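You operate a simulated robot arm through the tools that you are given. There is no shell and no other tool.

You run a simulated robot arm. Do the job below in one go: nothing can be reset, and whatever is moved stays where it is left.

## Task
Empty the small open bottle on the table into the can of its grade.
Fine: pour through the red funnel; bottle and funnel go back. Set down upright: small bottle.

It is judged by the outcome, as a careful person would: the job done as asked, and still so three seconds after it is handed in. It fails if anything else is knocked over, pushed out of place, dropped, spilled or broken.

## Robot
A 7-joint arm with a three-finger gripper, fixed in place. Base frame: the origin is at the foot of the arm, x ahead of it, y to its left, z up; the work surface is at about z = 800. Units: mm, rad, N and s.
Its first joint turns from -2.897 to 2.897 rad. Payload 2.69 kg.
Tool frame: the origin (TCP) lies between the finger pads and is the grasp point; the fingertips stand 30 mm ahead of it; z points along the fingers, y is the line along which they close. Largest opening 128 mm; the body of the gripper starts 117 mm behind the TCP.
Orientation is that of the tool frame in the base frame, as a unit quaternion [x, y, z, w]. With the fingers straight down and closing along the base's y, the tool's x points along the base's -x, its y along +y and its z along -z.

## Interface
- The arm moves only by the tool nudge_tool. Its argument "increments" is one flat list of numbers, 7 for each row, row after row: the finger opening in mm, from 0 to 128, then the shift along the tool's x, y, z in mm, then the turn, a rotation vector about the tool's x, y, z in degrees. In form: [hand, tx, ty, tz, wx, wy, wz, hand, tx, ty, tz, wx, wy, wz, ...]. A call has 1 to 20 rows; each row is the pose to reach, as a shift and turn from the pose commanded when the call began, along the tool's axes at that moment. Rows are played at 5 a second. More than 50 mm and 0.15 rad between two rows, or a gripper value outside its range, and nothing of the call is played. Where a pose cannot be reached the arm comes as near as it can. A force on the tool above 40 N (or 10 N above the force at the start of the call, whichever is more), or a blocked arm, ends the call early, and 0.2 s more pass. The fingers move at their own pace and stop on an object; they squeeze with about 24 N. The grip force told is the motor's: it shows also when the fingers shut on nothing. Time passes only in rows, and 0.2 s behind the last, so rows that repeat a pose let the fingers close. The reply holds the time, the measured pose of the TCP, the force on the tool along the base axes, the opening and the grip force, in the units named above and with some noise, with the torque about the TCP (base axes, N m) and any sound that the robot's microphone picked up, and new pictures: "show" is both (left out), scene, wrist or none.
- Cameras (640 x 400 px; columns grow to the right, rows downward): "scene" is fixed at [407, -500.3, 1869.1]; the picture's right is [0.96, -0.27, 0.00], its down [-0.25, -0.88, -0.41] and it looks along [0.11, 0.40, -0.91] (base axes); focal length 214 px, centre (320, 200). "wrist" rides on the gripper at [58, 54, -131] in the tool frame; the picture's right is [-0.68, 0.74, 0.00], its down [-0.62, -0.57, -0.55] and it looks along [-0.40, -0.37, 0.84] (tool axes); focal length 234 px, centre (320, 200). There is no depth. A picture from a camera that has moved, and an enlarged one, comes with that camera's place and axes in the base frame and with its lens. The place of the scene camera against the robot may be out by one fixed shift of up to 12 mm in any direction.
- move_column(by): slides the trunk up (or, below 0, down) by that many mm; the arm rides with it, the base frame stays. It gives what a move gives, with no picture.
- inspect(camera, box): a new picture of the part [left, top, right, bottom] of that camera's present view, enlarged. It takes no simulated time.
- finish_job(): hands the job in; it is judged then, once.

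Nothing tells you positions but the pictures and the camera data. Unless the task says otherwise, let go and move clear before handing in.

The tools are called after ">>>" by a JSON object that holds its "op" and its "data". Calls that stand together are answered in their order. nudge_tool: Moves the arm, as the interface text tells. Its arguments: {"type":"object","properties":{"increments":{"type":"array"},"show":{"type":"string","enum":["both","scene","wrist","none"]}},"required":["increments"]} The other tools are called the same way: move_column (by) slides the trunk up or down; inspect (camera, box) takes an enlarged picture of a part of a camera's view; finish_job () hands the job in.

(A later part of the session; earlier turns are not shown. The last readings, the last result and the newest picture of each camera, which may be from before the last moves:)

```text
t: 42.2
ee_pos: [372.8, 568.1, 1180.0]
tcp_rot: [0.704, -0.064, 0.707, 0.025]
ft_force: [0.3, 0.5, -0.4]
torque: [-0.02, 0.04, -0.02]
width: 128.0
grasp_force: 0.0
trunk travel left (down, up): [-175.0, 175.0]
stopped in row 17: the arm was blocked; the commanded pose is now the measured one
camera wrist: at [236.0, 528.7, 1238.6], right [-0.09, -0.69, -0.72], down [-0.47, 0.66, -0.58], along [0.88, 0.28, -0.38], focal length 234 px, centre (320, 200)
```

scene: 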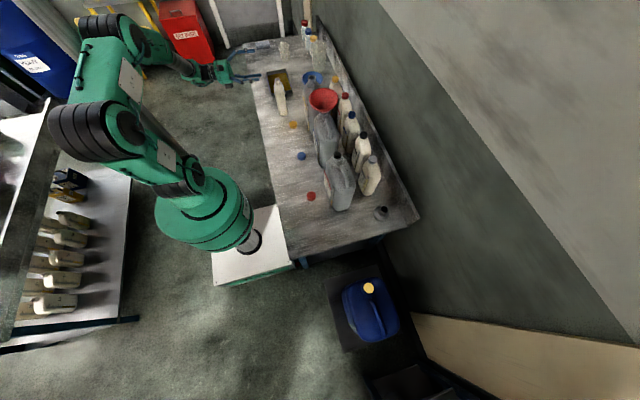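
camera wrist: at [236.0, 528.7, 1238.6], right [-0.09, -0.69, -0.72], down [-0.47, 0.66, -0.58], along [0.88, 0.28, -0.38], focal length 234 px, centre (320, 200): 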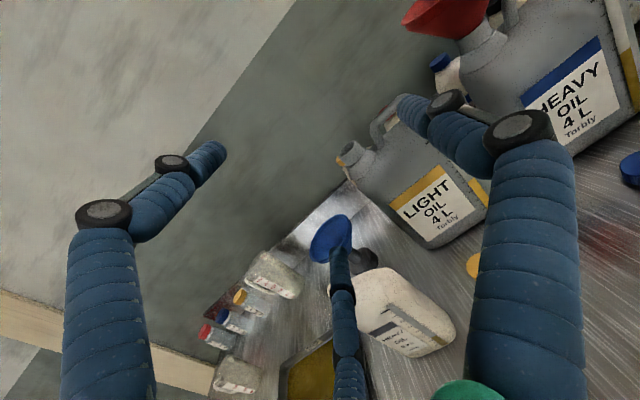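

The arm reached a limit just short of that pose because it was too folded back, but the tool is nearly horizontal. I'll look at the bottle from here.

>>> {"op": "inspect", "data": {"camera": "wrist", "box": [300, 220, 480, 380]}}

>>> {"op": "inspect", "data": {"camera": "scene", "box": [250, 55, 330, 125]}}

>>> {"op": "inspect", "data": {"camera": "wrist", "box": [380, 0, 640, 160]}}

```text
2.50 times, centred on (390, 300) of wrist
camera zoom: at [236.0, 528.7, 1238.6], right [-0.09, -0.69, -0.72], down [-0.47, 0.66, -0.58], along [0.88, 0.28, -0.38], focal length 585 px, centre (145, -50)
```

zoom: 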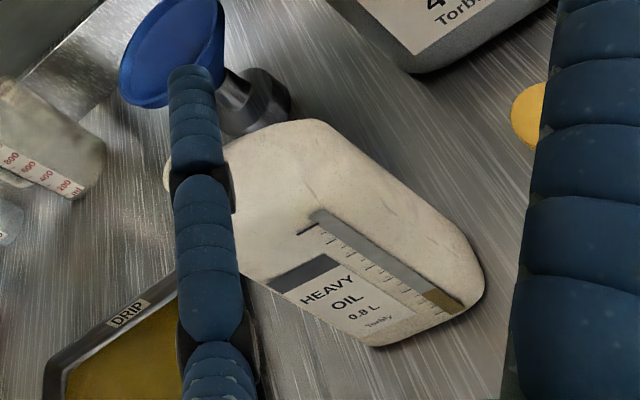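

```text
5.71 times, centred on (290, 90) of scene
camera zoom: at [407.0, -500.3, 1869.1], right [0.96, -0.27, 0.0], down [-0.25, -0.88, -0.41], along [0.11, 0.4, -0.91], focal length 1226 px, centre (491, 829)
```

zoom: 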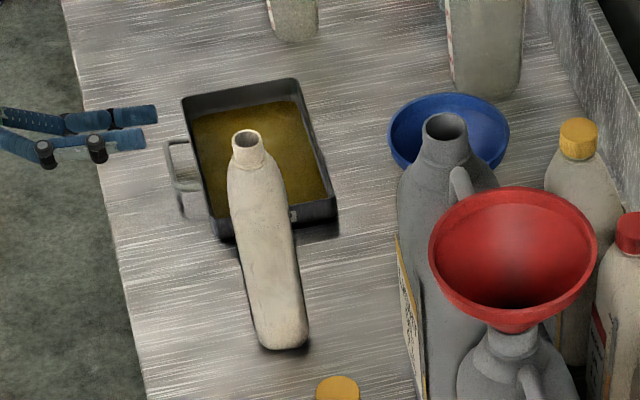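

```text
2.46 times, centred on (510, 80) of wrist
camera zoom: at [236.0, 528.7, 1238.6], right [-0.09, -0.69, -0.72], down [-0.47, 0.66, -0.58], along [0.88, 0.28, -0.38], focal length 576 px, centre (-148, 495)
```

zoom: 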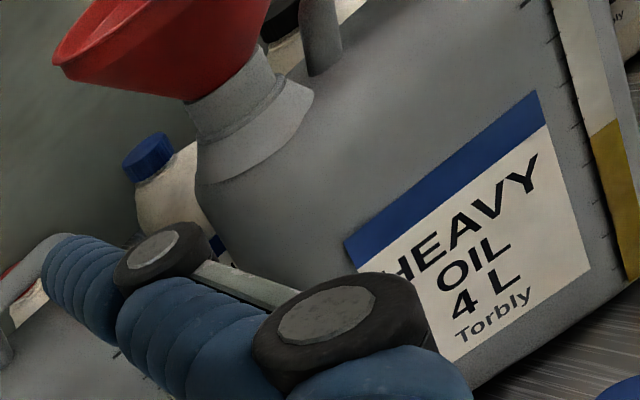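

The HEAVY label is confirmed on both bottle and can. The bottle's front face is at x≈453, spanning y≈632–720. I'll square up the tool and move lower toward a pre-grasp point, checking that the arm can reach.

>>> {"op": "nudge_tool", "data": {"increments": [128, -31, -14, -2, 0.7, 0, -0.5, 128, -62, -28, -4, 1.4, 0, -1, 128, -93, -42, -6, 2.1, 0, -1.6, 128, -123, -56, -8, 2.8, 0, -2.1, 128, -154, -70, -10, 3.5, 0, -2.6, 128, -185, -84, -12, 4.2, 0, -3.1, 128, -185, -84, -12, 4.2, 0, -3.1]}}

>>> {"op": "inspect", "data": {"camera": "scene", "box": [240, 55, 330, 125]}}

```text
t: 43.8
ee_pos: [376.2, 664.3, 1009.6]
tcp_rot: [0.705, -0.024, 0.708, 0.017]
ft_force: [0.2, 0.3, -0.2]
torque: [0.01, -0.03, -0.05]
width: 128.0
grasp_force: 0.1
trunk travel left (down, up): [-175.0, 175.0]
camera wrist: at [242.7, 617.3, 1068.1], right [-0.04, -0.73, -0.68], down [-0.51, 0.6, -0.61], along [0.86, 0.33, -0.4], focal length 234 px, centre (320, 200)
```

scene: 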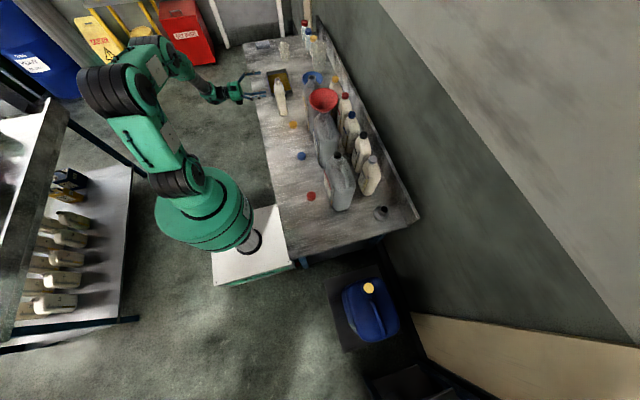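
wrist: 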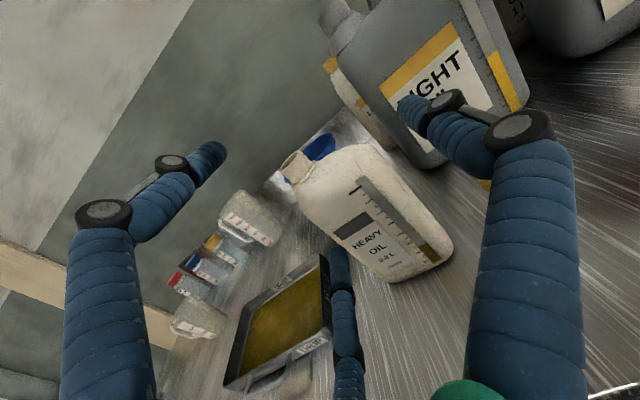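

```text
5.71 times, centred on (285, 90) of scene
camera zoom: at [407.0, -500.3, 1869.1], right [0.96, -0.27, 0.0], down [-0.25, -0.88, -0.41], along [0.11, 0.4, -0.91], focal length 1226 px, centre (520, 829)
```

zoom: 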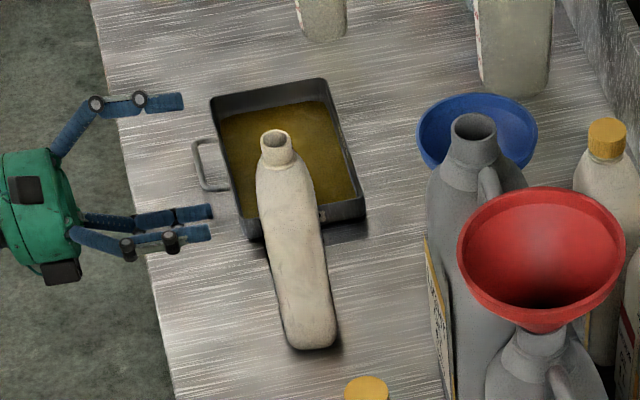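

I can reach here, and the drip tray lies well behind the bottle (y > 815). I'll lower to mid-bottle height, then go in with the fingers on either side.

>>> {"op": "nudge_tool", "data": {"increments": [128, -22, -4, 0, 0, 0, 0, 128, -44, -8, -1, 0, 0, 0, 128, -66, -12, -1, 0, 0, 0, 128, -88, -15, -1, 0, 0, 0, 128, -110, -18, -2, 0, 0, 0, 128, -110, -18, -2, 0, 0, 0]}}

```text
t: 45.1
ee_pos: [408.2, 708.0, 1003.1]
tcp_rot: [0.699, -0.087, 0.71, -0.02]
ft_force: [0.8, 0.4, -0.7]
torque: [0.0, -0.03, -0.06]
width: 127.8
grasp_force: 0.1
trunk travel left (down, up): [-175.0, 175.0]
stopped in row 6: the arm was blocked; the commanded pose is now the measured one
camera wrist: at [271.3, 658.7, 1053.5], right [-0.05, -0.62, -0.78], down [-0.48, 0.7, -0.53], along [0.88, 0.35, -0.34], focal length 234 px, centre (320, 200)
```

scene: 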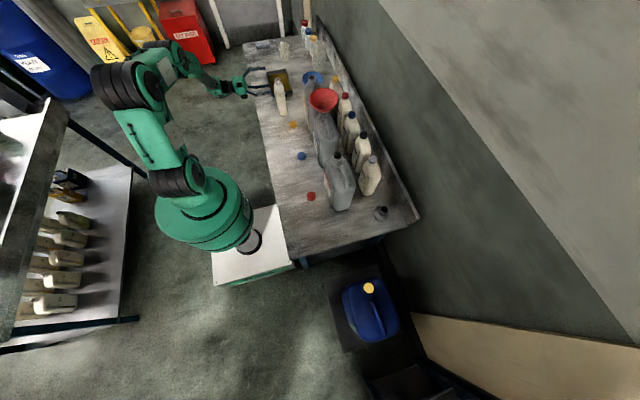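
wrist: 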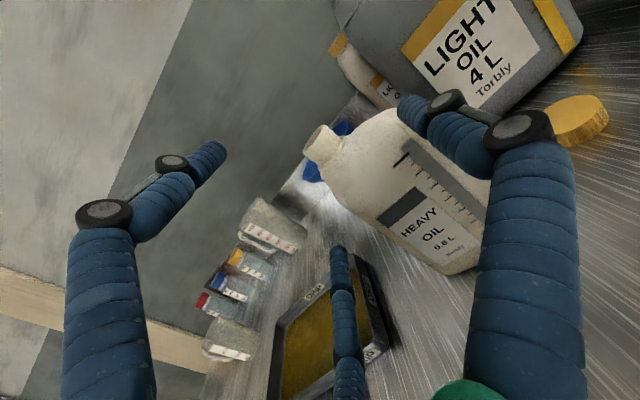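

The arm hits a joint limit going low from here, so the trunk should come down. I'll back off and up first, clear of the bottle, then lower the column.

>>> {"op": "nudge_tool", "data": {"increments": [128, 12, 6, -20, 0, 0, -1, 128, 40, 14, -29, 0.5, 0, -3, 128, 75, 22, -29, 1, 0, -5, 128, 110, 29, -29, 1.7, 0, -7, 128, 140, 34, -29, 2.2, 0, -8, 128, 165, 37, -29, 2.5, 0, -8.7, 128, 165, 37, -29, 2.5, 0, -8.7], "show": "scene"}}

```text
t: 46.7
ee_pos: [374.4, 645.8, 1151.5]
tcp_rot: [0.703, -0.014, 0.711, 0.027]
ft_force: [-0.2, -0.5, 0.3]
torque: [-0.01, 0.01, 0.0]
width: 128.0
grasp_force: 0.0
trunk travel left (down, up): [-175.0, 175.0]
```

scene: 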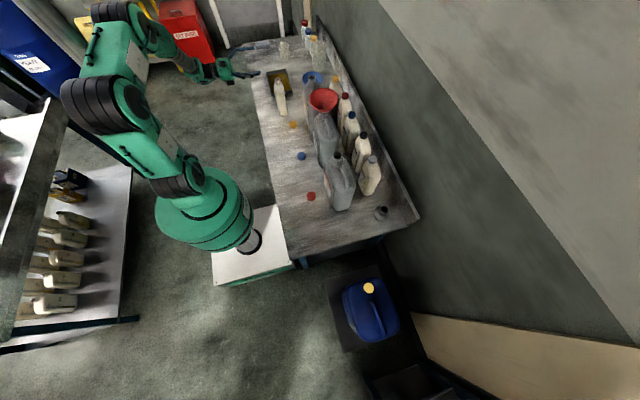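

>>> {"op": "move_column", "data": {"by": -100}}

>>> {"op": "move_column", "data": {"by": -70}}

```text
t: 48.0
ee_pos: [374.2, 646.2, 1055.0]
tcp_rot: [0.703, -0.016, 0.711, 0.024]
ft_force: [-0.5, -0.1, 1.7]
torque: [0.0, -0.01, 0.01]
width: 127.9
grasp_force: 0.0
trunk travel left (down, up): [-75.0, 275.0]
```

```text
t: 49.1
ee_pos: [375.0, 647.4, 987.9]
tcp_rot: [0.703, -0.018, 0.711, 0.023]
ft_force: [-0.9, 0.8, 0.5]
torque: [0.0, 0.01, 0.0]
width: 128.0
grasp_force: 0.0
trunk travel left (down, up): [-5.0, 345.0]
```

With the column down, I'll lower to mid-bottle height again.

>>> {"op": "nudge_tool", "data": {"increments": [128, -20, -9, -1, 0, 0, 0, 128, -41, -18, -1, 0, 0, 0, 128, -62, -27, -2, 0, 0, 0, 128, -83, -36.5, -3, 0, 0, 0, 128, -83, -36.5, -3, 0, 0, 0]}}

>>> {"op": "inspect", "data": {"camera": "scene", "box": [240, 55, 330, 125]}}

```text
t: 50.3
ee_pos: [376.8, 684.8, 919.9]
tcp_rot: [0.702, -0.026, 0.712, 0.015]
ft_force: [0.2, 0.3, -0.3]
torque: [-0.01, -0.05, 0.01]
width: 128.1
grasp_force: 0.0
trunk travel left (down, up): [-5.0, 345.0]
camera wrist: at [242.9, 638.9, 978.1], right [-0.04, -0.73, -0.69], down [-0.5, 0.61, -0.61], along [0.86, 0.33, -0.39], focal length 234 px, centre (320, 200)
```

scene: 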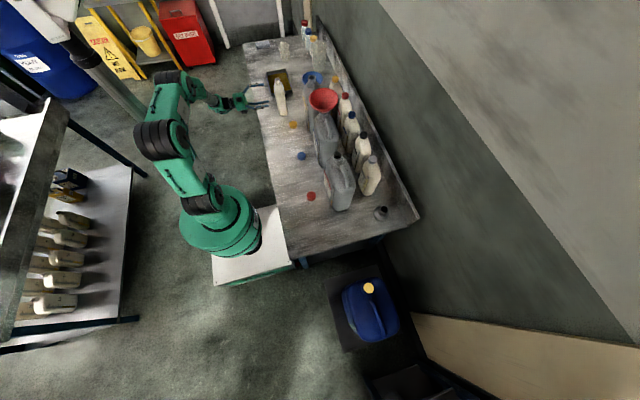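
wrist: 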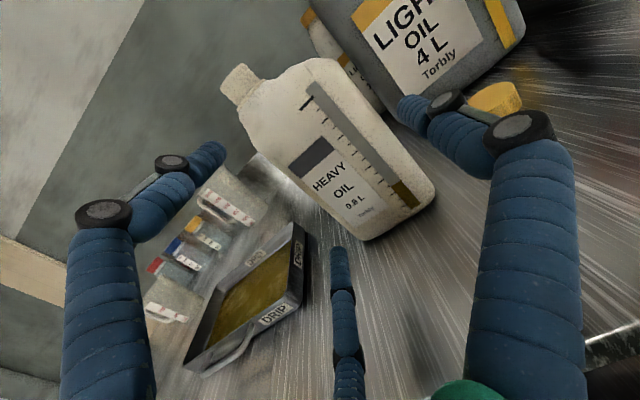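

```text
5.71 times, centred on (285, 90) of scene
camera zoom: at [407.0, -500.3, 1869.1], right [0.96, -0.27, 0.0], down [-0.25, -0.88, -0.41], along [0.11, 0.4, -0.91], focal length 1226 px, centre (520, 829)
```

zoom: 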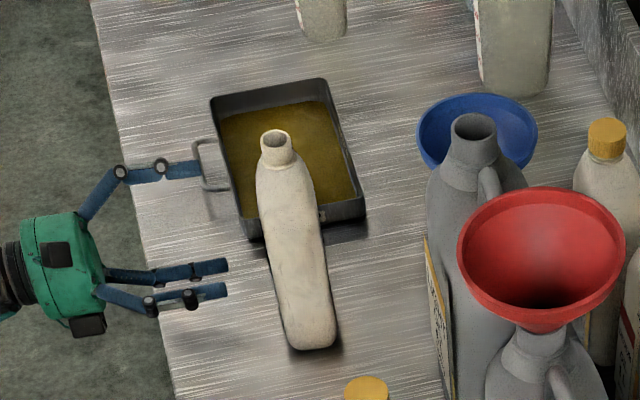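

The bottle's base spans about y 626–721 with the centre near 675. I'll advance in stages with the fingers fully open, first to where the fingertips reach the bottle's front face.

>>> {"op": "nudge_tool", "data": {"increments": [128, 1, 1.5, 15, 0.6, 0, 0, 128, 2, 3, 30, 1.2, 0, 0, 128, 3, 3.5, 45, 1.5, 0, 0, 128, 3, 3.5, 52, 1.5, 0, 0]}}

>>> {"op": "inspect", "data": {"camera": "scene", "box": [240, 55, 330, 125]}}

```text
t: 51.3
ee_pos: [415.2, 682.5, 910.5]
tcp_rot: [0.703, -0.003, 0.712, 0.006]
ft_force: [0.0, -0.5, 0.1]
torque: [0.01, 0.03, -0.03]
width: 128.4
grasp_force: 0.0
trunk travel left (down, up): [-5.0, 345.0]
camera wrist: at [283.8, 631.7, 969.4], right [0.0, -0.74, -0.67], down [-0.53, 0.57, -0.62], along [0.85, 0.36, -0.4], focal length 234 px, centre (320, 200)
```

scene: 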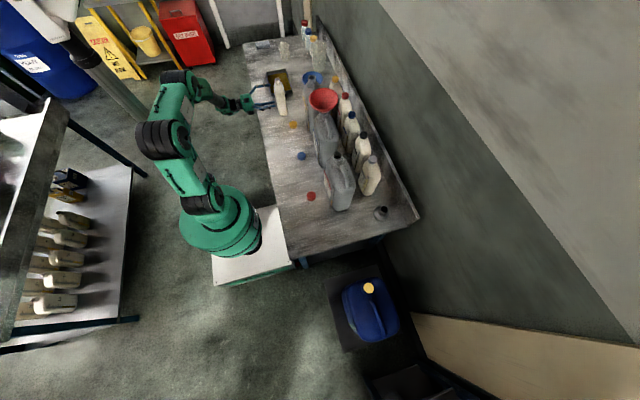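
wrist: 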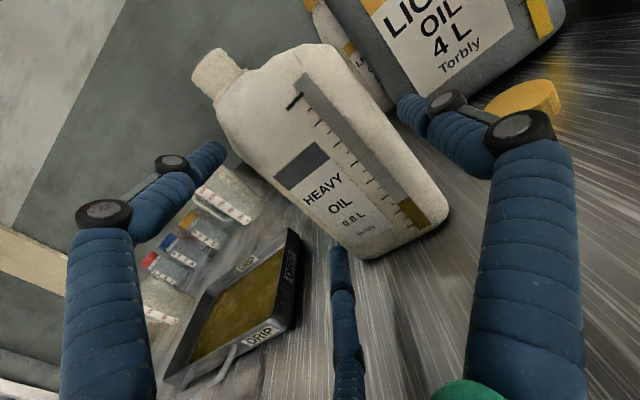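

```text
5.71 times, centred on (285, 90) of scene
camera zoom: at [407.0, -500.3, 1869.1], right [0.96, -0.27, 0.0], down [-0.25, -0.88, -0.41], along [0.11, 0.4, -0.91], focal length 1226 px, centre (520, 829)
```

zoom: 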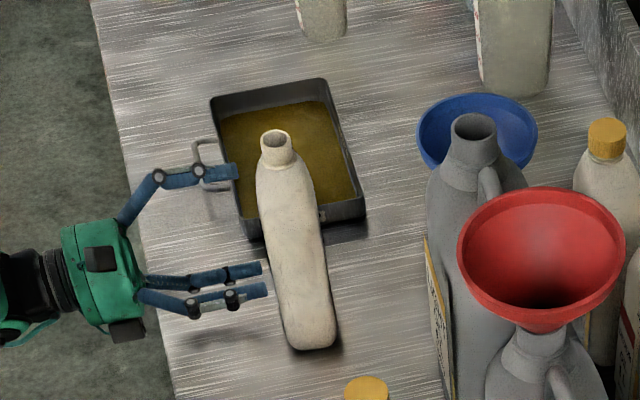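

>>> {"op": "inspect", "data": {"camera": "wrist", "box": [180, 30, 470, 270]}}

>>> {"op": "inspect", "data": {"camera": "scene", "box": [265, 75, 300, 125]}}

```text
1.67 times, centred on (325, 150) of wrist
camera zoom: at [283.8, 631.7, 969.4], right [0.0, -0.74, -0.67], down [-0.53, 0.57, -0.62], along [0.85, 0.36, -0.4], focal length 390 px, centre (312, 283)
```

zoom: 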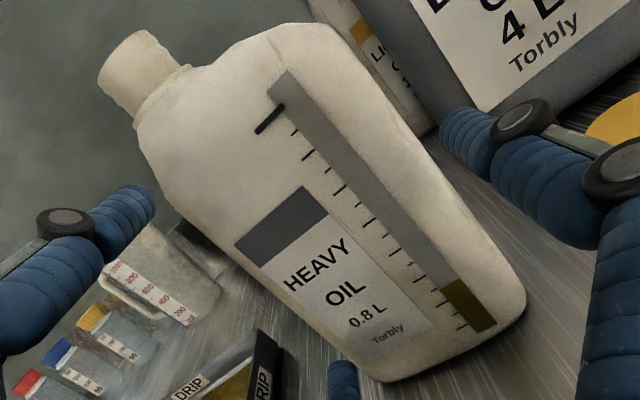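

```text
8.00 times, centred on (282, 100) of scene
camera zoom: at [407.0, -500.3, 1869.1], right [0.96, -0.27, 0.0], down [-0.25, -0.88, -0.41], along [0.11, 0.4, -0.91], focal length 1716 px, centre (620, 1000)
```

zoom: 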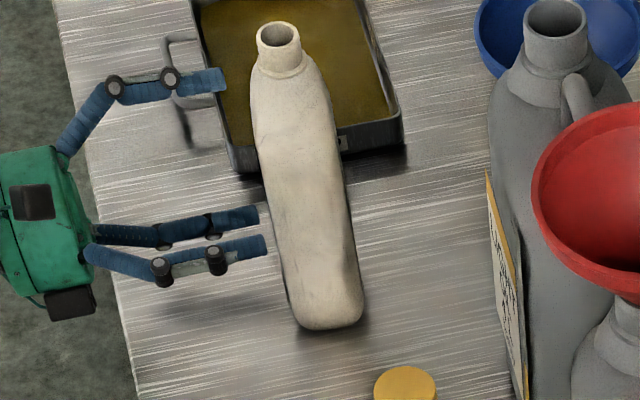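

The bottle spans about y 622–723 at grip height, with its centre at 673. I'll shift the tool to that centre, then advance slowly while checking contact force.

>>> {"op": "nudge_tool", "data": {"increments": [128, 0, 5, 0, 0, 0, 0, 128, 0, 9.5, 0, 0, 0, 0, 128, 0, 9.5, 12, 0, 0, 0, 128, 0, 9.5, 20, 0, 0, 0]}}

>>> {"op": "inspect", "data": {"camera": "scene", "box": [265, 75, 300, 125]}}

>>> {"op": "inspect", "data": {"camera": "wrist", "box": [180, 30, 470, 270]}}

```text
t: 52.3
ee_pos: [434.9, 673.4, 913.2]
tcp_rot: [0.703, -0.004, 0.711, 0.007]
ft_force: [-0.7, 0.5, 0.5]
torque: [-0.02, 0.03, -0.01]
width: 127.8
grasp_force: 0.0
trunk travel left (down, up): [-5.0, 345.0]
camera wrist: at [303.0, 622.2, 971.1], right [0.0, -0.74, -0.67], down [-0.53, 0.57, -0.62], along [0.85, 0.36, -0.39], focal length 234 px, centre (320, 200)
```

scene: 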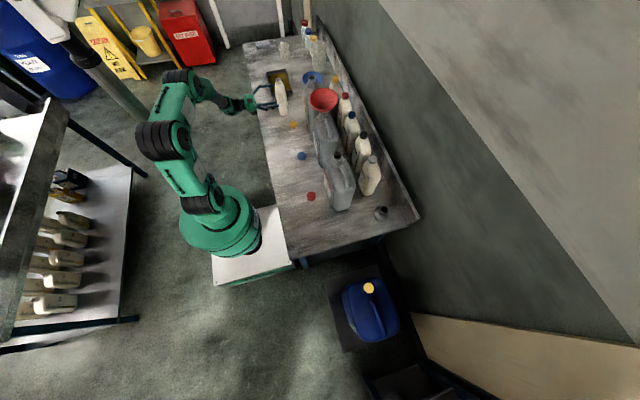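
wrist: 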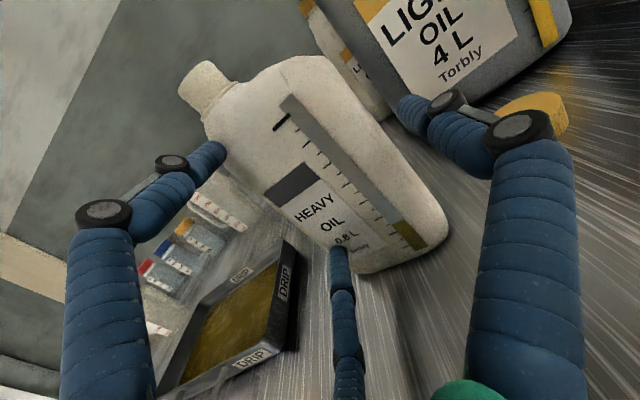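

```text
8.00 times, centred on (282, 100) of scene
camera zoom: at [407.0, -500.3, 1869.1], right [0.96, -0.27, 0.0], down [-0.25, -0.88, -0.41], along [0.11, 0.4, -0.91], focal length 1716 px, centre (620, 1000)
```

zoom: 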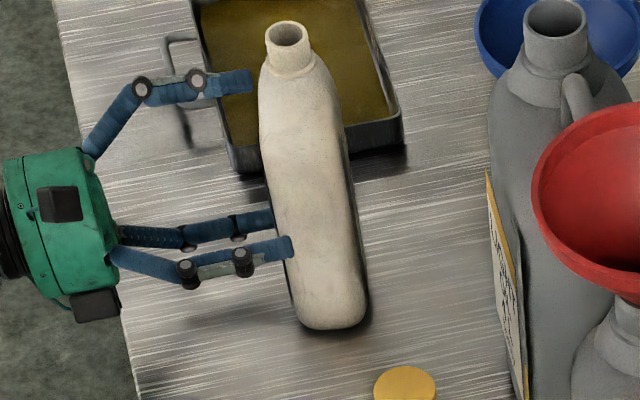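

```text
1.67 times, centred on (325, 150) of wrist
camera zoom: at [303.0, 622.2, 971.1], right [0.0, -0.74, -0.67], down [-0.53, 0.57, -0.62], along [0.85, 0.36, -0.39], focal length 390 px, centre (312, 283)
```

zoom: 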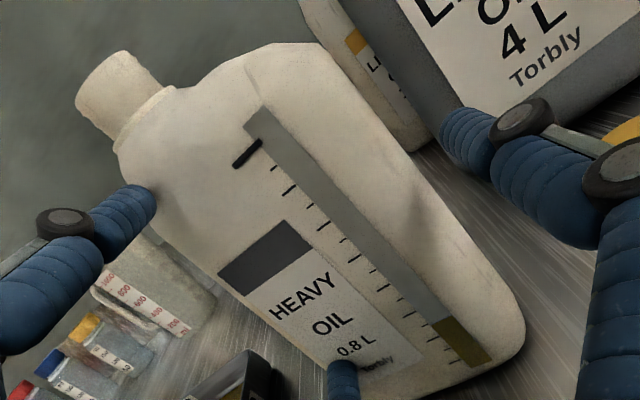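

The bottle's mouth appears to have shifted a few mm in the scene view, so something may be touching it. I'll back off 20 mm and compare.

>>> {"op": "nudge_tool", "data": {"increments": [128, 0, 0, -10, 0, 0, 0, 128, 0, 0, -20, 0, 0, 0, 128, 0, 0, -20, 0, 0, 0], "show": "none"}}

>>> {"op": "inspect", "data": {"camera": "scene", "box": [265, 75, 300, 125]}}

>>> {"op": "inspect", "data": {"camera": "wrist", "box": [180, 30, 470, 270]}}

```text
t: 53.1
ee_pos: [416.4, 673.6, 912.5]
tcp_rot: [0.703, -0.004, 0.711, 0.006]
ft_force: [0.1, -0.2, -0.6]
torque: [0.02, 0.0, 0.01]
width: 128.1
grasp_force: 0.0
trunk travel left (down, up): [-5.0, 345.0]
```

```text
8.00 times, centred on (282, 100) of scene
camera zoom: at [407.0, -500.3, 1869.1], right [0.96, -0.27, 0.0], down [-0.25, -0.88, -0.41], along [0.11, 0.4, -0.91], focal length 1716 px, centre (620, 1000)
```

zoom: 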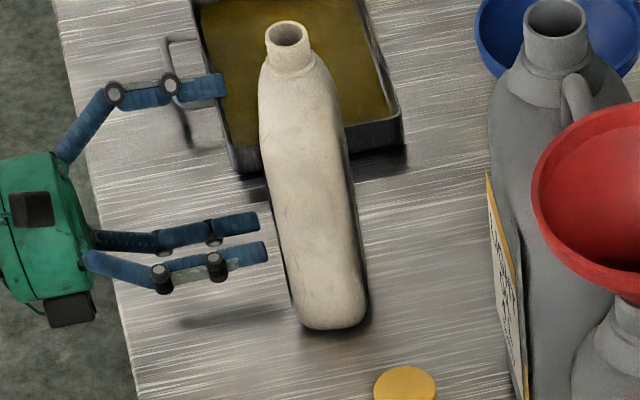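

```text
1.67 times, centred on (325, 150) of wrist
camera zoom: at [282.8, 622.6, 971.2], right [0.0, -0.74, -0.67], down [-0.53, 0.57, -0.62], along [0.85, 0.36, -0.39], focal length 390 px, centre (312, 283)
```

zoom: 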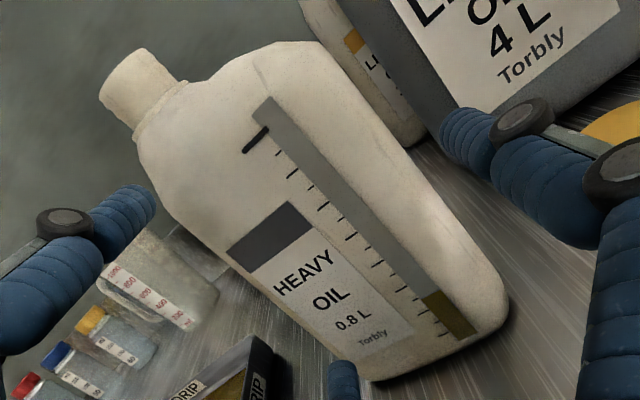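

The contact slid the bottle about 5 mm and it still stands upright. The hand's real finger layout evidently leaves too little room across the bottle's 100 mm width. I'll grip across its 58 mm thickness instead, approaching from the -y side, so I'm backing out, rising and turning.

>>> {"op": "nudge_tool", "data": {"increments": [128, 20, 0, -25, 0, 0, 0, 128, 50, 0, -50, 0, 0, 0, 128, 90, 15, -50, 0, 0, 0, 128, 130, 40, -40, 8, 0, 0, 128, 140, 65, -30, 16, 0, 0, 128, 140, 90, -20, 24, 0, 0, 128, 140, 115, -10, 32, 0, 0, 128, 140, 140, 0, 40, 0, 0, 128, 140, 160, 10, 48, 0, 0, 128, 140, 180, 20, 56, 0, 0, 128, 140, 190, 30, 64, 0, 0, 128, 140, 195, 40, 72, 0, 0, 128, 140, 200, 50, 80, 0, 0, 128, 140, 200, 56, 88, 0, 0, 128, 140, 200, 56, 90, 0, 0]}}

>>> {"op": "inspect", "data": {"camera": "scene", "box": [250, 60, 330, 130]}}

```text
t: 56.5
ee_pos: [288.0, 394.8, 1300.1]
tcp_rot: [0.226, 0.546, 0.719, -0.367]
ft_force: [-1.5, -1.9, 1.1]
torque: [-0.18, 0.07, -0.24]
width: 127.9
grasp_force: 0.0
out of reach, approached as far as the arm can: row 10, 11, 12, 13, 14, 15
trunk travel left (down, up): [-5.0, 345.0]
stopped in row 15: the arm was blocked; the commanded pose is now the measured one
camera wrist: at [302.9, 246.8, 1337.9], right [1.0, 0.09, -0.04], down [-0.01, -0.27, -0.96], along [-0.1, 0.96, -0.27], focal length 234 px, centre (320, 200)
```

scene: 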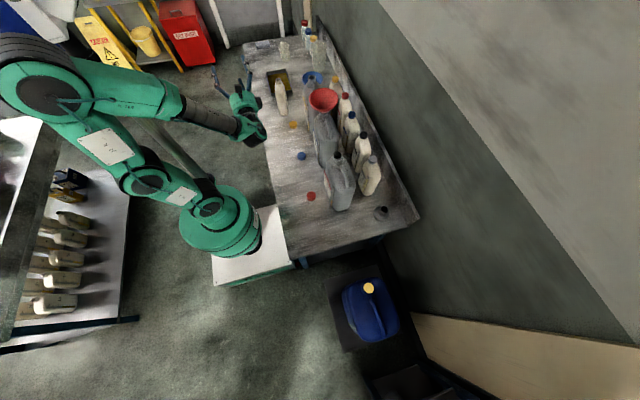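
wrist: 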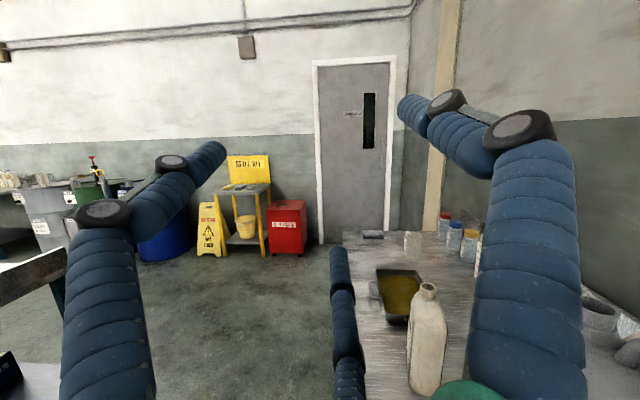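

```text
5.71 times, centred on (290, 95) of scene
camera zoom: at [407.0, -500.3, 1869.1], right [0.96, -0.27, 0.0], down [-0.25, -0.88, -0.41], along [0.11, 0.4, -0.91], focal length 1226 px, centre (491, 800)
```

zoom: 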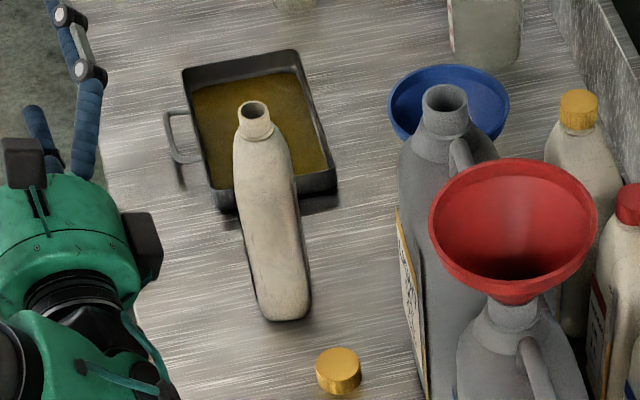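

The arm can't hold a low horizontal tool pointing along +y. A steeper grip across the thickness will suit it better, with the tool tilted about 40° from vertical and leaning toward +y. That also gives a natural pour later. I'll raise the column back and reorient.

>>> {"op": "move_column", "data": {"by": 100}}

>>> {"op": "move_column", "data": {"by": 70}}

```text
t: 57.8
ee_pos: [290.2, 396.8, 1399.3]
tcp_rot: [0.228, 0.545, 0.719, -0.367]
ft_force: [0.3, -0.3, -1.1]
torque: [0.03, -0.02, 0.0]
width: 128.0
grasp_force: 0.2
trunk travel left (down, up): [-105.0, 245.0]
```

```text
t: 58.9
ee_pos: [290.4, 395.8, 1467.7]
tcp_rot: [0.227, 0.545, 0.718, -0.368]
ft_force: [-0.9, 0.7, 0.4]
torque: [0.03, 0.0, -0.03]
width: 127.7
grasp_force: 0.0
trunk travel left (down, up): [-175.0, 175.0]
```

>>> {"op": "nudge_tool", "data": {"increments": [128, -30, -6, -4, 1.9, -6.6, 3.7, 128, -61, -11, -8, 3.9, -13.3, 7.4, 128, -91, -17, -12, 5.8, -19.9, 11.1, 128, -122, -23, -16, 7.8, -26.5, 14.8, 128, -152, -28, -20, 9.7, -33.1, 18.4, 128, -182, -34, -24, 11.6, -39.8, 22.1, 128, -213, -40, -29, 13.6, -46.4, 25.8, 128, -243, -46, -33, 15.5, -53, 29.5, 128, -274, -51, -37, 17.5, -59.7, 33.2, 128, -304, -57, -41, 19.4, -66.3, 36.9, 128, -304, -57, -41, 19.4, -66.3, 36.9]}}

```text
t: 61.3
ee_pos: [387.1, 408.6, 1058.0]
tcp_rot: [0.584, 0.664, 0.391, -0.257]
ft_force: [-0.3, 0.7, -0.2]
torque: [-0.03, 0.04, 0.03]
width: 127.9
grasp_force: 0.1
out of reach, approached as far as the arm can: row 1, 2, 3, 4, 5, 6, 7, 8, 9, 10, 11
trunk travel left (down, up): [-175.0, 175.0]
camera wrist: at [414.4, 334.8, 1192.3], right [0.84, -0.38, -0.38], down [-0.5, -0.81, -0.31], along [-0.19, 0.45, -0.87], focal length 234 px, centre (320, 200)
```

scene: 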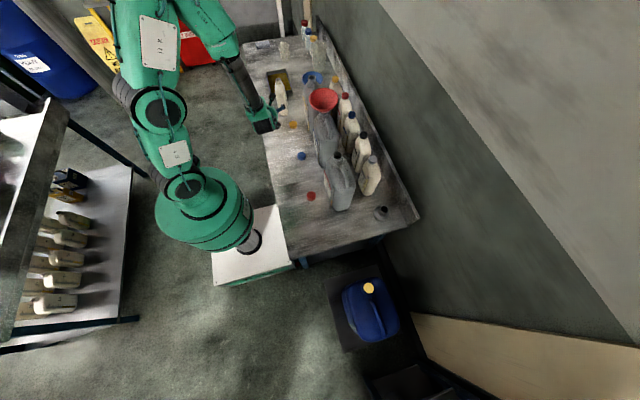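
wrist: 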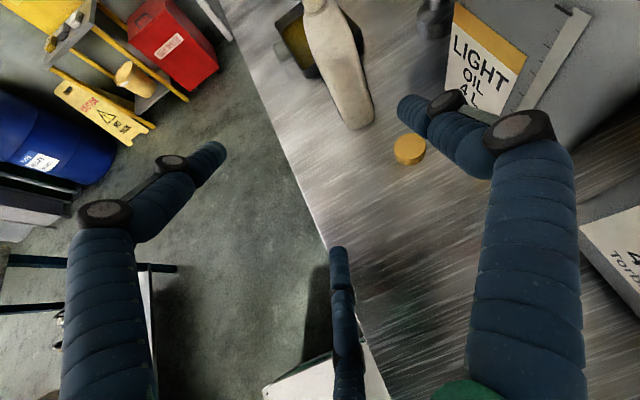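

The arm got into an awkward posture and didn't reach that pose. I'll bring it back toward an easy tool-down pose, high and near the start, to unwind it.

>>> {"op": "nudge_tool", "data": {"increments": [128, 13, -3, -26, 0, -6, 0, 128, 26, -6, -53, 0, -12, 0, 128, 39, -9, -79, 0, -18, 0, 128, 52, -11, -106, 0, -24, 0, 128, 65, -14, -132, 0, -30, 0, 128, 77, -17, -159, 0, -36, 0, 128, 90, -20, -185, 0, -40, 0, 128, 90, -20, -185, 0, -40, 0, 128, 90, -20, -185, 0, -40, 0]}}

```text
t: 63.3
ee_pos: [330.0, 303.4, 1231.6]
tcp_rot: [0.682, 0.711, 0.168, -0.015]
ft_force: [-0.6, 0.0, 1.1]
torque: [0.06, -0.04, -0.02]
width: 128.0
grasp_force: 0.1
out of reach, approached as far as the arm can: row 1, 2, 3, 4, 5
trunk travel left (down, up): [-175.0, 175.0]
camera wrist: at [350.4, 327.3, 1383.2], right [0.77, -0.64, -0.01], down [-0.62, -0.74, 0.24], along [-0.16, -0.18, -0.97], focal length 234 px, centre (320, 200)
```

scene: 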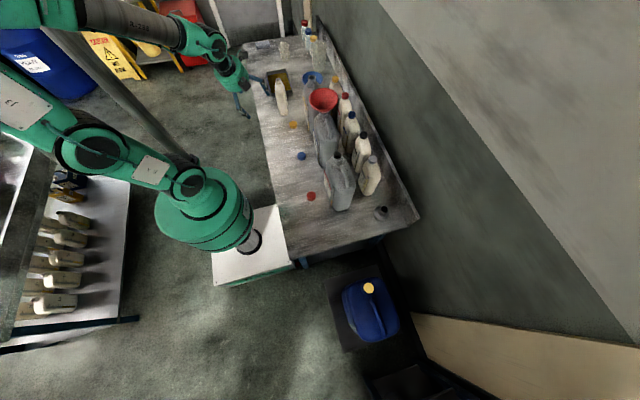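
wrist: 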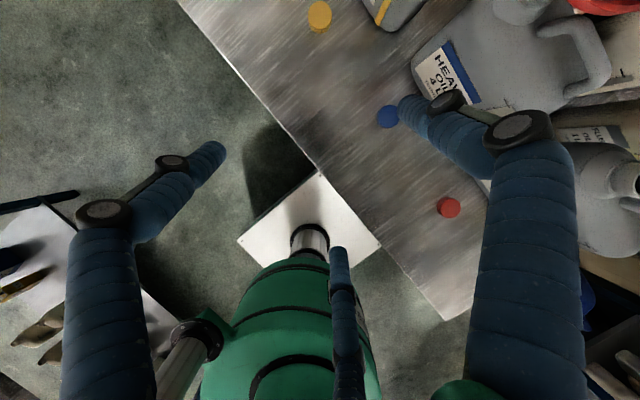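

>>> {"op": "nudge_tool", "data": {"increments": [128, 0, 0, 0, 0, 0, 0, 128, 0, 0, 0, 0, 0, 0, 128, 0, 0, 0, 0, 0, 0, 128, 0, 0, 0, 0, 0, 0], "show": "none"}}

```text
t: 64.3
ee_pos: [329.1, 304.5, 1230.7]
tcp_rot: [0.682, 0.711, 0.169, -0.015]
ft_force: [-0.2, -0.3, -0.4]
torque: [0.01, 0.02, 0.0]
width: 128.2
grasp_force: 0.0
trunk travel left (down, up): [-175.0, 175.0]
```

>>> {"op": "nudge_tool", "data": {"increments": [128, 29, 18, 16, 1.6, -1.9, 0.3, 128, 57, 35, 31, 3.1, -3.8, 0.6, 128, 86, 53, 47, 4.7, -5.6, 0.9, 128, 114, 71, 63, 6.2, -7.5, 1.2, 128, 143, 89, 79, 7.8, -9.4, 1.5, 128, 172, 106, 94, 9.4, -11.3, 1.8, 128, 200, 124, 110, 10.9, -13.1, 2.1, 128, 229, 142, 126, 12.5, -15, 2.4, 128, 229, 142, 126, 12.5, -15, 2.4]}}

>>> {"op": "inspect", "data": {"camera": "scene", "box": [250, 50, 350, 130]}}

```text
t: 66.3
ee_pos: [480.6, 560.9, 1199.1]
tcp_rot: [0.707, 0.707, -0.001, 0.001]
ft_force: [0.1, 0.9, 0.4]
torque: [-0.06, 0.05, -0.04]
width: 128.1
grasp_force: 0.1
trunk travel left (down, up): [-175.0, 175.0]
camera wrist: at [535.0, 620.1, 1331.8], right [0.74, -0.68, 0.0], down [-0.57, -0.61, 0.55], along [-0.37, -0.41, -0.83], focal length 234 px, centre (320, 200)
```

scene: 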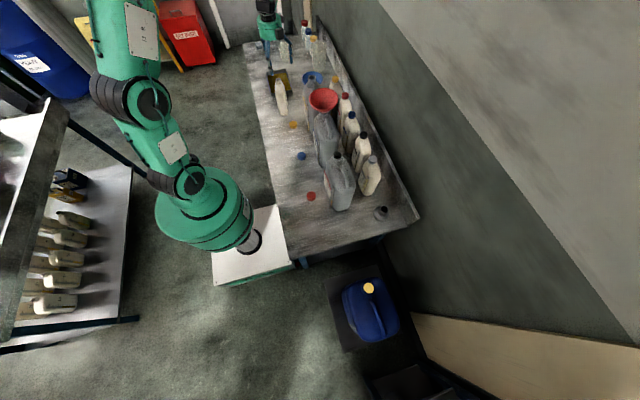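
wrist: 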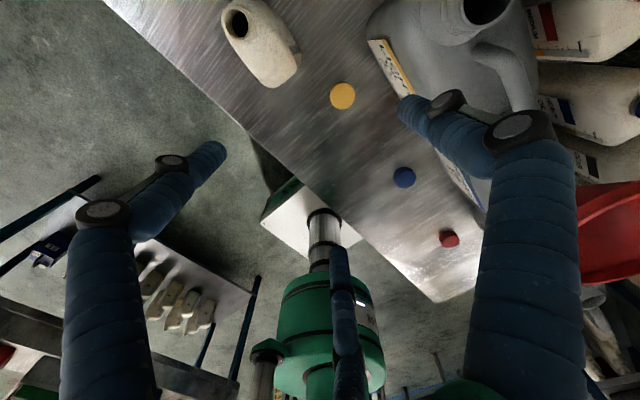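

```text
5.00 times, centred on (300, 90) of scene
camera zoom: at [407.0, -500.3, 1869.1], right [0.96, -0.27, 0.0], down [-0.25, -0.88, -0.41], along [0.11, 0.4, -0.91], focal length 1072 px, centre (420, 750)
```

zoom: 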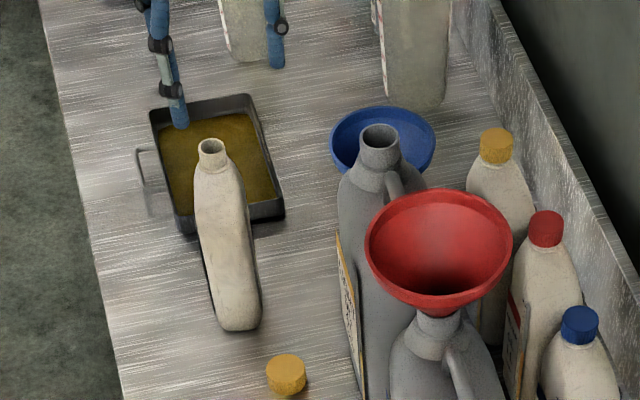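

I have full reach with the tool pointing down here. I'll zoom in on the bottle from above to get its position and yaw.

>>> {"op": "inspect", "data": {"camera": "wrist", "box": [190, 0, 350, 110]}}

>>> {"op": "inspect", "data": {"camera": "scene", "box": [265, 75, 300, 125]}}

```text
3.64 times, centred on (270, 55) of wrist
camera zoom: at [535.0, 620.1, 1331.8], right [0.74, -0.68, 0.0], down [-0.57, -0.61, 0.55], along [-0.37, -0.41, -0.83], focal length 852 px, centre (502, 727)
```

zoom: 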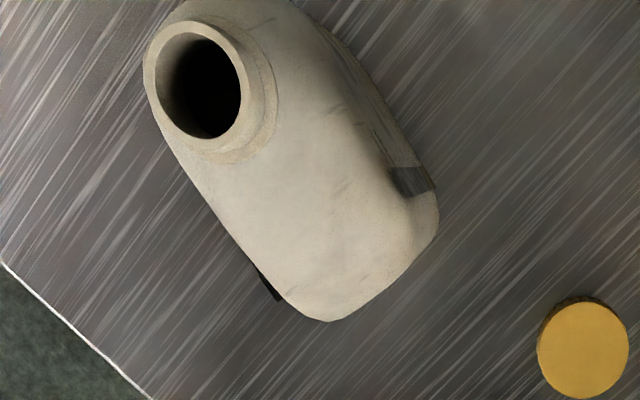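

```text
8.00 times, centred on (282, 100) of scene
camera zoom: at [407.0, -500.3, 1869.1], right [0.96, -0.27, 0.0], down [-0.25, -0.88, -0.41], along [0.11, 0.4, -0.91], focal length 1716 px, centre (620, 1000)
```

zoom: 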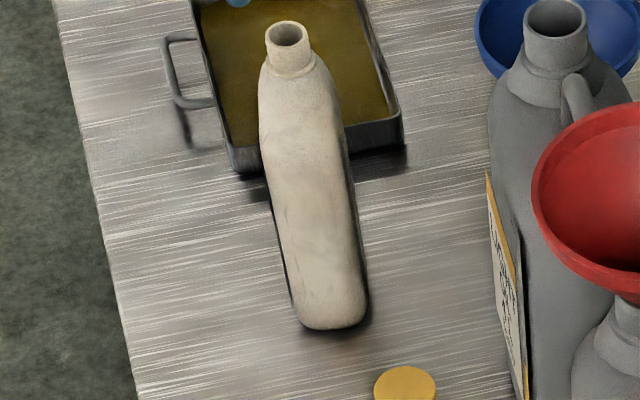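

I make the bottle's centre (483, 675), turned about -6° in yaw. I'll lean the tool 35° toward it at a pre-grasp point, with the fingers straddling its 60 mm thickness.

>>> {"op": "nudge_tool", "data": {"increments": [128, 2, -3, 33, -0.4, 7, 1.2, 128, 4, -5, 66, -0.7, 14, 2.3, 128, 6, -8, 99, -1.1, 21, 3.5, 128, 8, -11, 132, -1.4, 28, 4.6, 128, 10, -14, 165, -1.8, 35, 5.8, 128, 10, -14, 165, -1.8, 35, 5.8]}}

>>> {"op": "inspect", "data": {"camera": "scene", "box": [260, 55, 320, 125]}}

```text
t: 67.7
ee_pos: [466.1, 570.1, 1035.5]
tcp_rot: [0.709, 0.638, 0.223, -0.2]
ft_force: [0.2, -0.4, 0.6]
torque: [0.0, 0.01, -0.01]
width: 128.0
grasp_force: 0.1
trunk travel left (down, up): [-175.0, 175.0]
camera wrist: at [517.9, 537.5, 1178.3], right [0.67, -0.63, -0.39], down [-0.65, -0.76, 0.1], along [-0.35, 0.19, -0.92], focal length 234 px, centre (320, 200)
```

scene: 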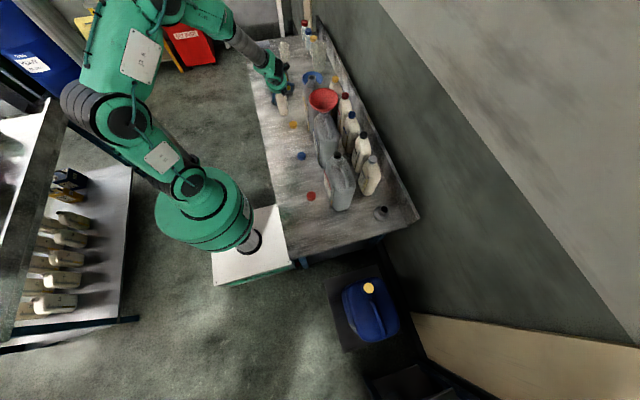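
wrist: 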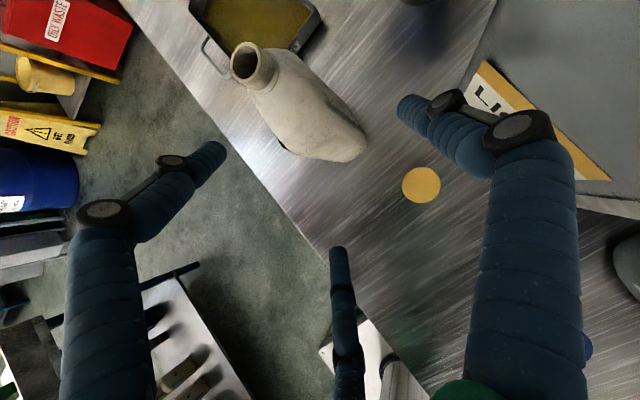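

```text
5.71 times, centred on (290, 90) of scene
camera zoom: at [407.0, -500.3, 1869.1], right [0.96, -0.27, 0.0], down [-0.25, -0.88, -0.41], along [0.11, 0.4, -0.91], focal length 1226 px, centre (491, 829)
```

zoom: 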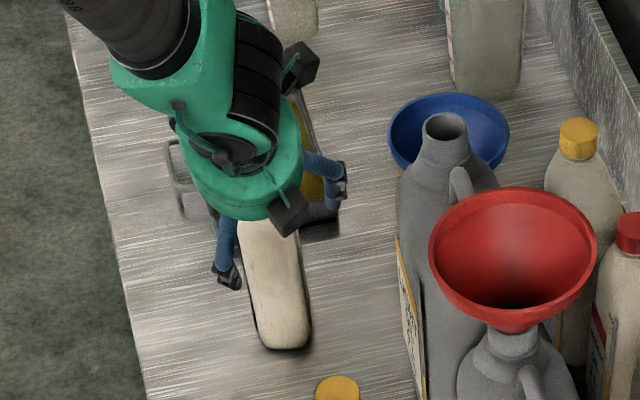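

>>> {"op": "inspect", "data": {"camera": "wrist", "box": [210, 20, 400, 180]}}

```text
2.50 times, centred on (305, 100) of wrist
camera zoom: at [517.9, 537.5, 1178.3], right [0.67, -0.63, -0.39], down [-0.65, -0.76, 0.1], along [-0.35, 0.19, -0.92], focal length 585 px, centre (358, 450)
```

zoom: 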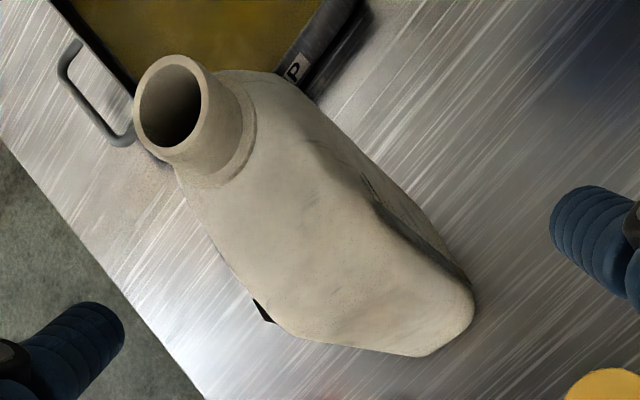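

The approach line passes nearly through the bottle's centre. I'll shift 4 mm toward -x for finger clearance and go in along the tool axis in stages.

>>> {"op": "nudge_tool", "data": {"increments": [128, 0, -4, 25, 0, 0, 0, 128, 0, -4, 50, 0, 0, 0, 128, 0, -4, 75, 0, 0, 0, 128, 0, -4, 95, 0, 0, 0]}}

>>> {"op": "inspect", "data": {"camera": "scene", "box": [260, 70, 310, 125]}}

>>> {"op": "inspect", "data": {"camera": "wrist", "box": [160, 0, 440, 230]}}

```text
t: 68.7
ee_pos: [467.7, 625.9, 955.3]
tcp_rot: [0.709, 0.638, 0.224, -0.201]
ft_force: [0.8, 0.2, 0.1]
torque: [0.02, -0.01, -0.02]
width: 127.6
grasp_force: 0.1
trunk travel left (down, up): [-175.0, 175.0]
camera wrist: at [518.6, 592.9, 1099.3], right [0.67, -0.63, -0.39], down [-0.65, -0.76, 0.1], along [-0.35, 0.19, -0.92], focal length 234 px, centre (320, 200)
```

scene: 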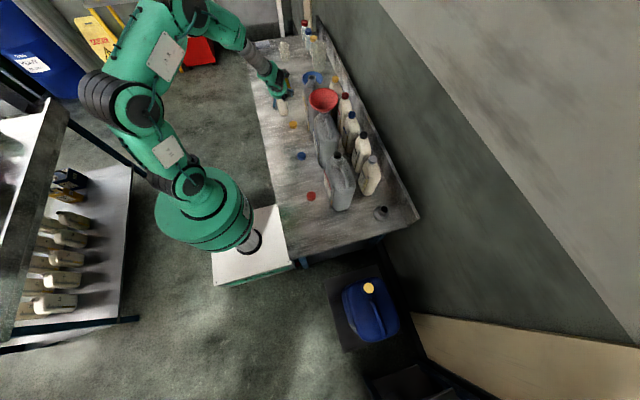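
wrist: 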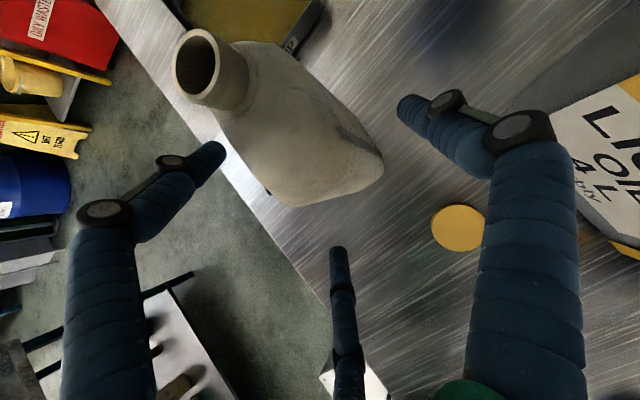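

```text
7.27 times, centred on (285, 98) of scene
camera zoom: at [407.0, -500.3, 1869.1], right [0.96, -0.27, 0.0], down [-0.25, -0.88, -0.41], along [0.11, 0.4, -0.91], focal length 1560 px, centre (574, 946)
```

zoom: 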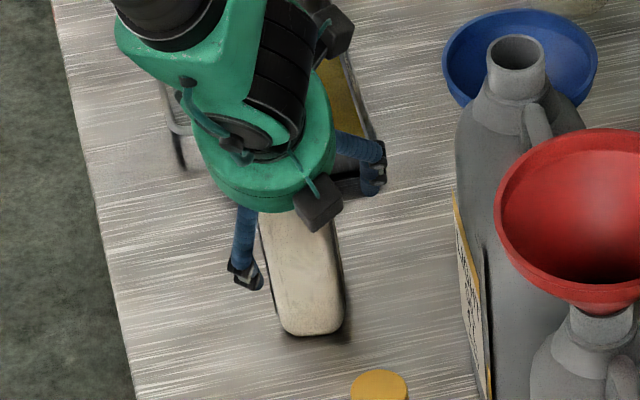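

```text
1.74 times, centred on (300, 115) of wrist
camera zoom: at [518.6, 592.9, 1099.3], right [0.67, -0.63, -0.39], down [-0.65, -0.76, 0.1], along [-0.35, 0.19, -0.92], focal length 407 px, centre (355, 348)
```

zoom: 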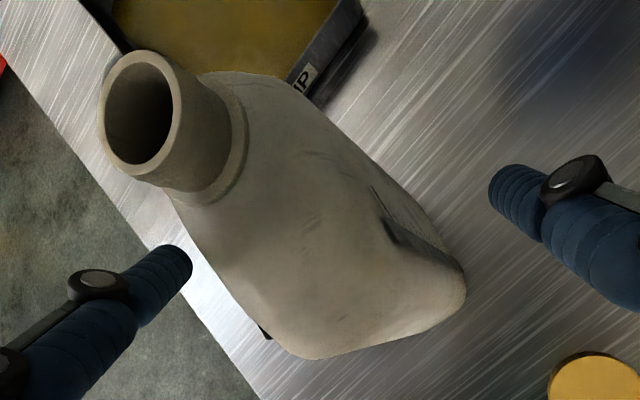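

>>> {"op": "nudge_tool", "data": {"increments": [128, 0, -4, 0, 0, 0, 0, 128, 0, -4, 20, 0, 0, 0, 128, 0, -4, 40, 0, 0, 0]}}

>>> {"op": "inspect", "data": {"camera": "scene", "box": [260, 70, 310, 125]}}

>>> {"op": "inspect", "data": {"camera": "wrist", "box": [160, 0, 440, 230]}}

```text
t: 69.5
ee_pos: [465.8, 647.5, 924.2]
tcp_rot: [0.709, 0.639, 0.223, -0.2]
ft_force: [0.0, 0.1, -1.0]
torque: [0.02, 0.04, 0.01]
width: 128.1
grasp_force: 0.1
trunk travel left (down, up): [-175.0, 175.0]
camera wrist: at [516.6, 615.3, 1067.3], right [0.68, -0.63, -0.39], down [-0.65, -0.76, 0.1], along [-0.35, 0.19, -0.92], focal length 234 px, centre (320, 200)
```

scene: 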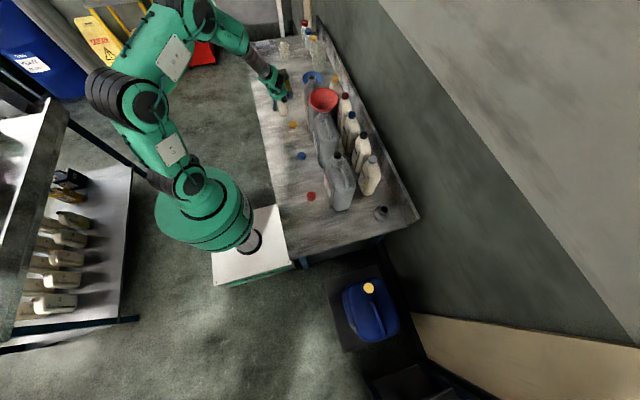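
wrist: 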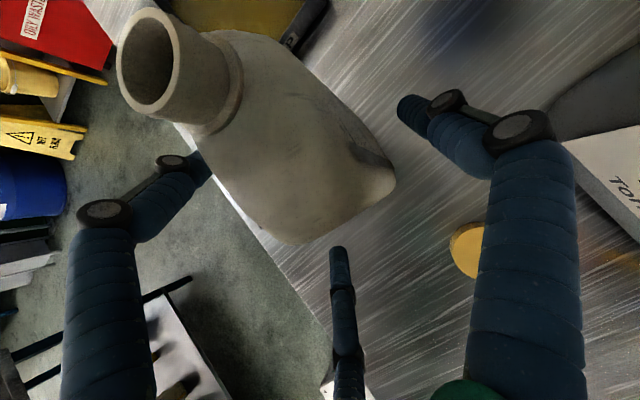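

```text
7.27 times, centred on (285, 98) of scene
camera zoom: at [407.0, -500.3, 1869.1], right [0.96, -0.27, 0.0], down [-0.25, -0.88, -0.41], along [0.11, 0.4, -0.91], focal length 1560 px, centre (574, 946)
```

zoom: 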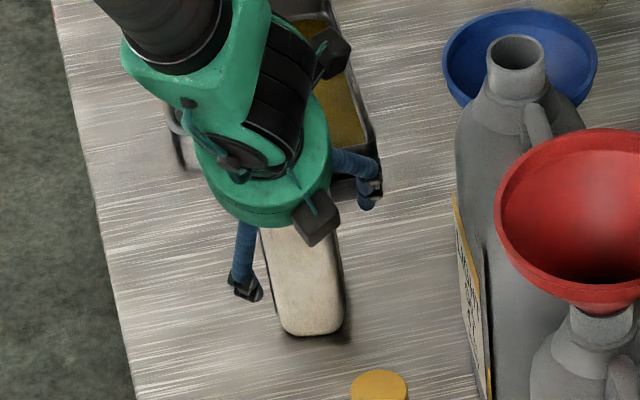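

```text
1.74 times, centred on (300, 115) of wrist
camera zoom: at [516.6, 615.3, 1067.3], right [0.68, -0.63, -0.39], down [-0.65, -0.76, 0.1], along [-0.35, 0.19, -0.92], focal length 407 px, centre (355, 348)
```

zoom: 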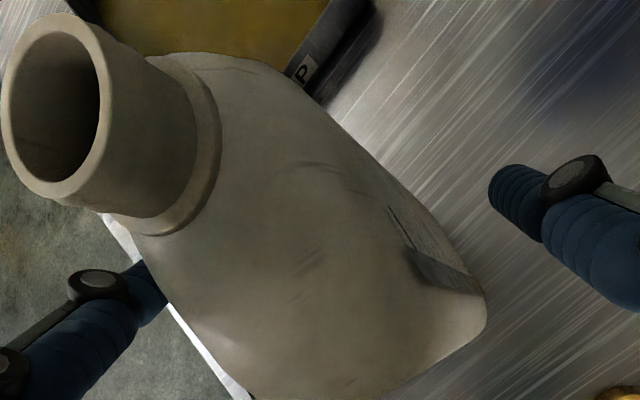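

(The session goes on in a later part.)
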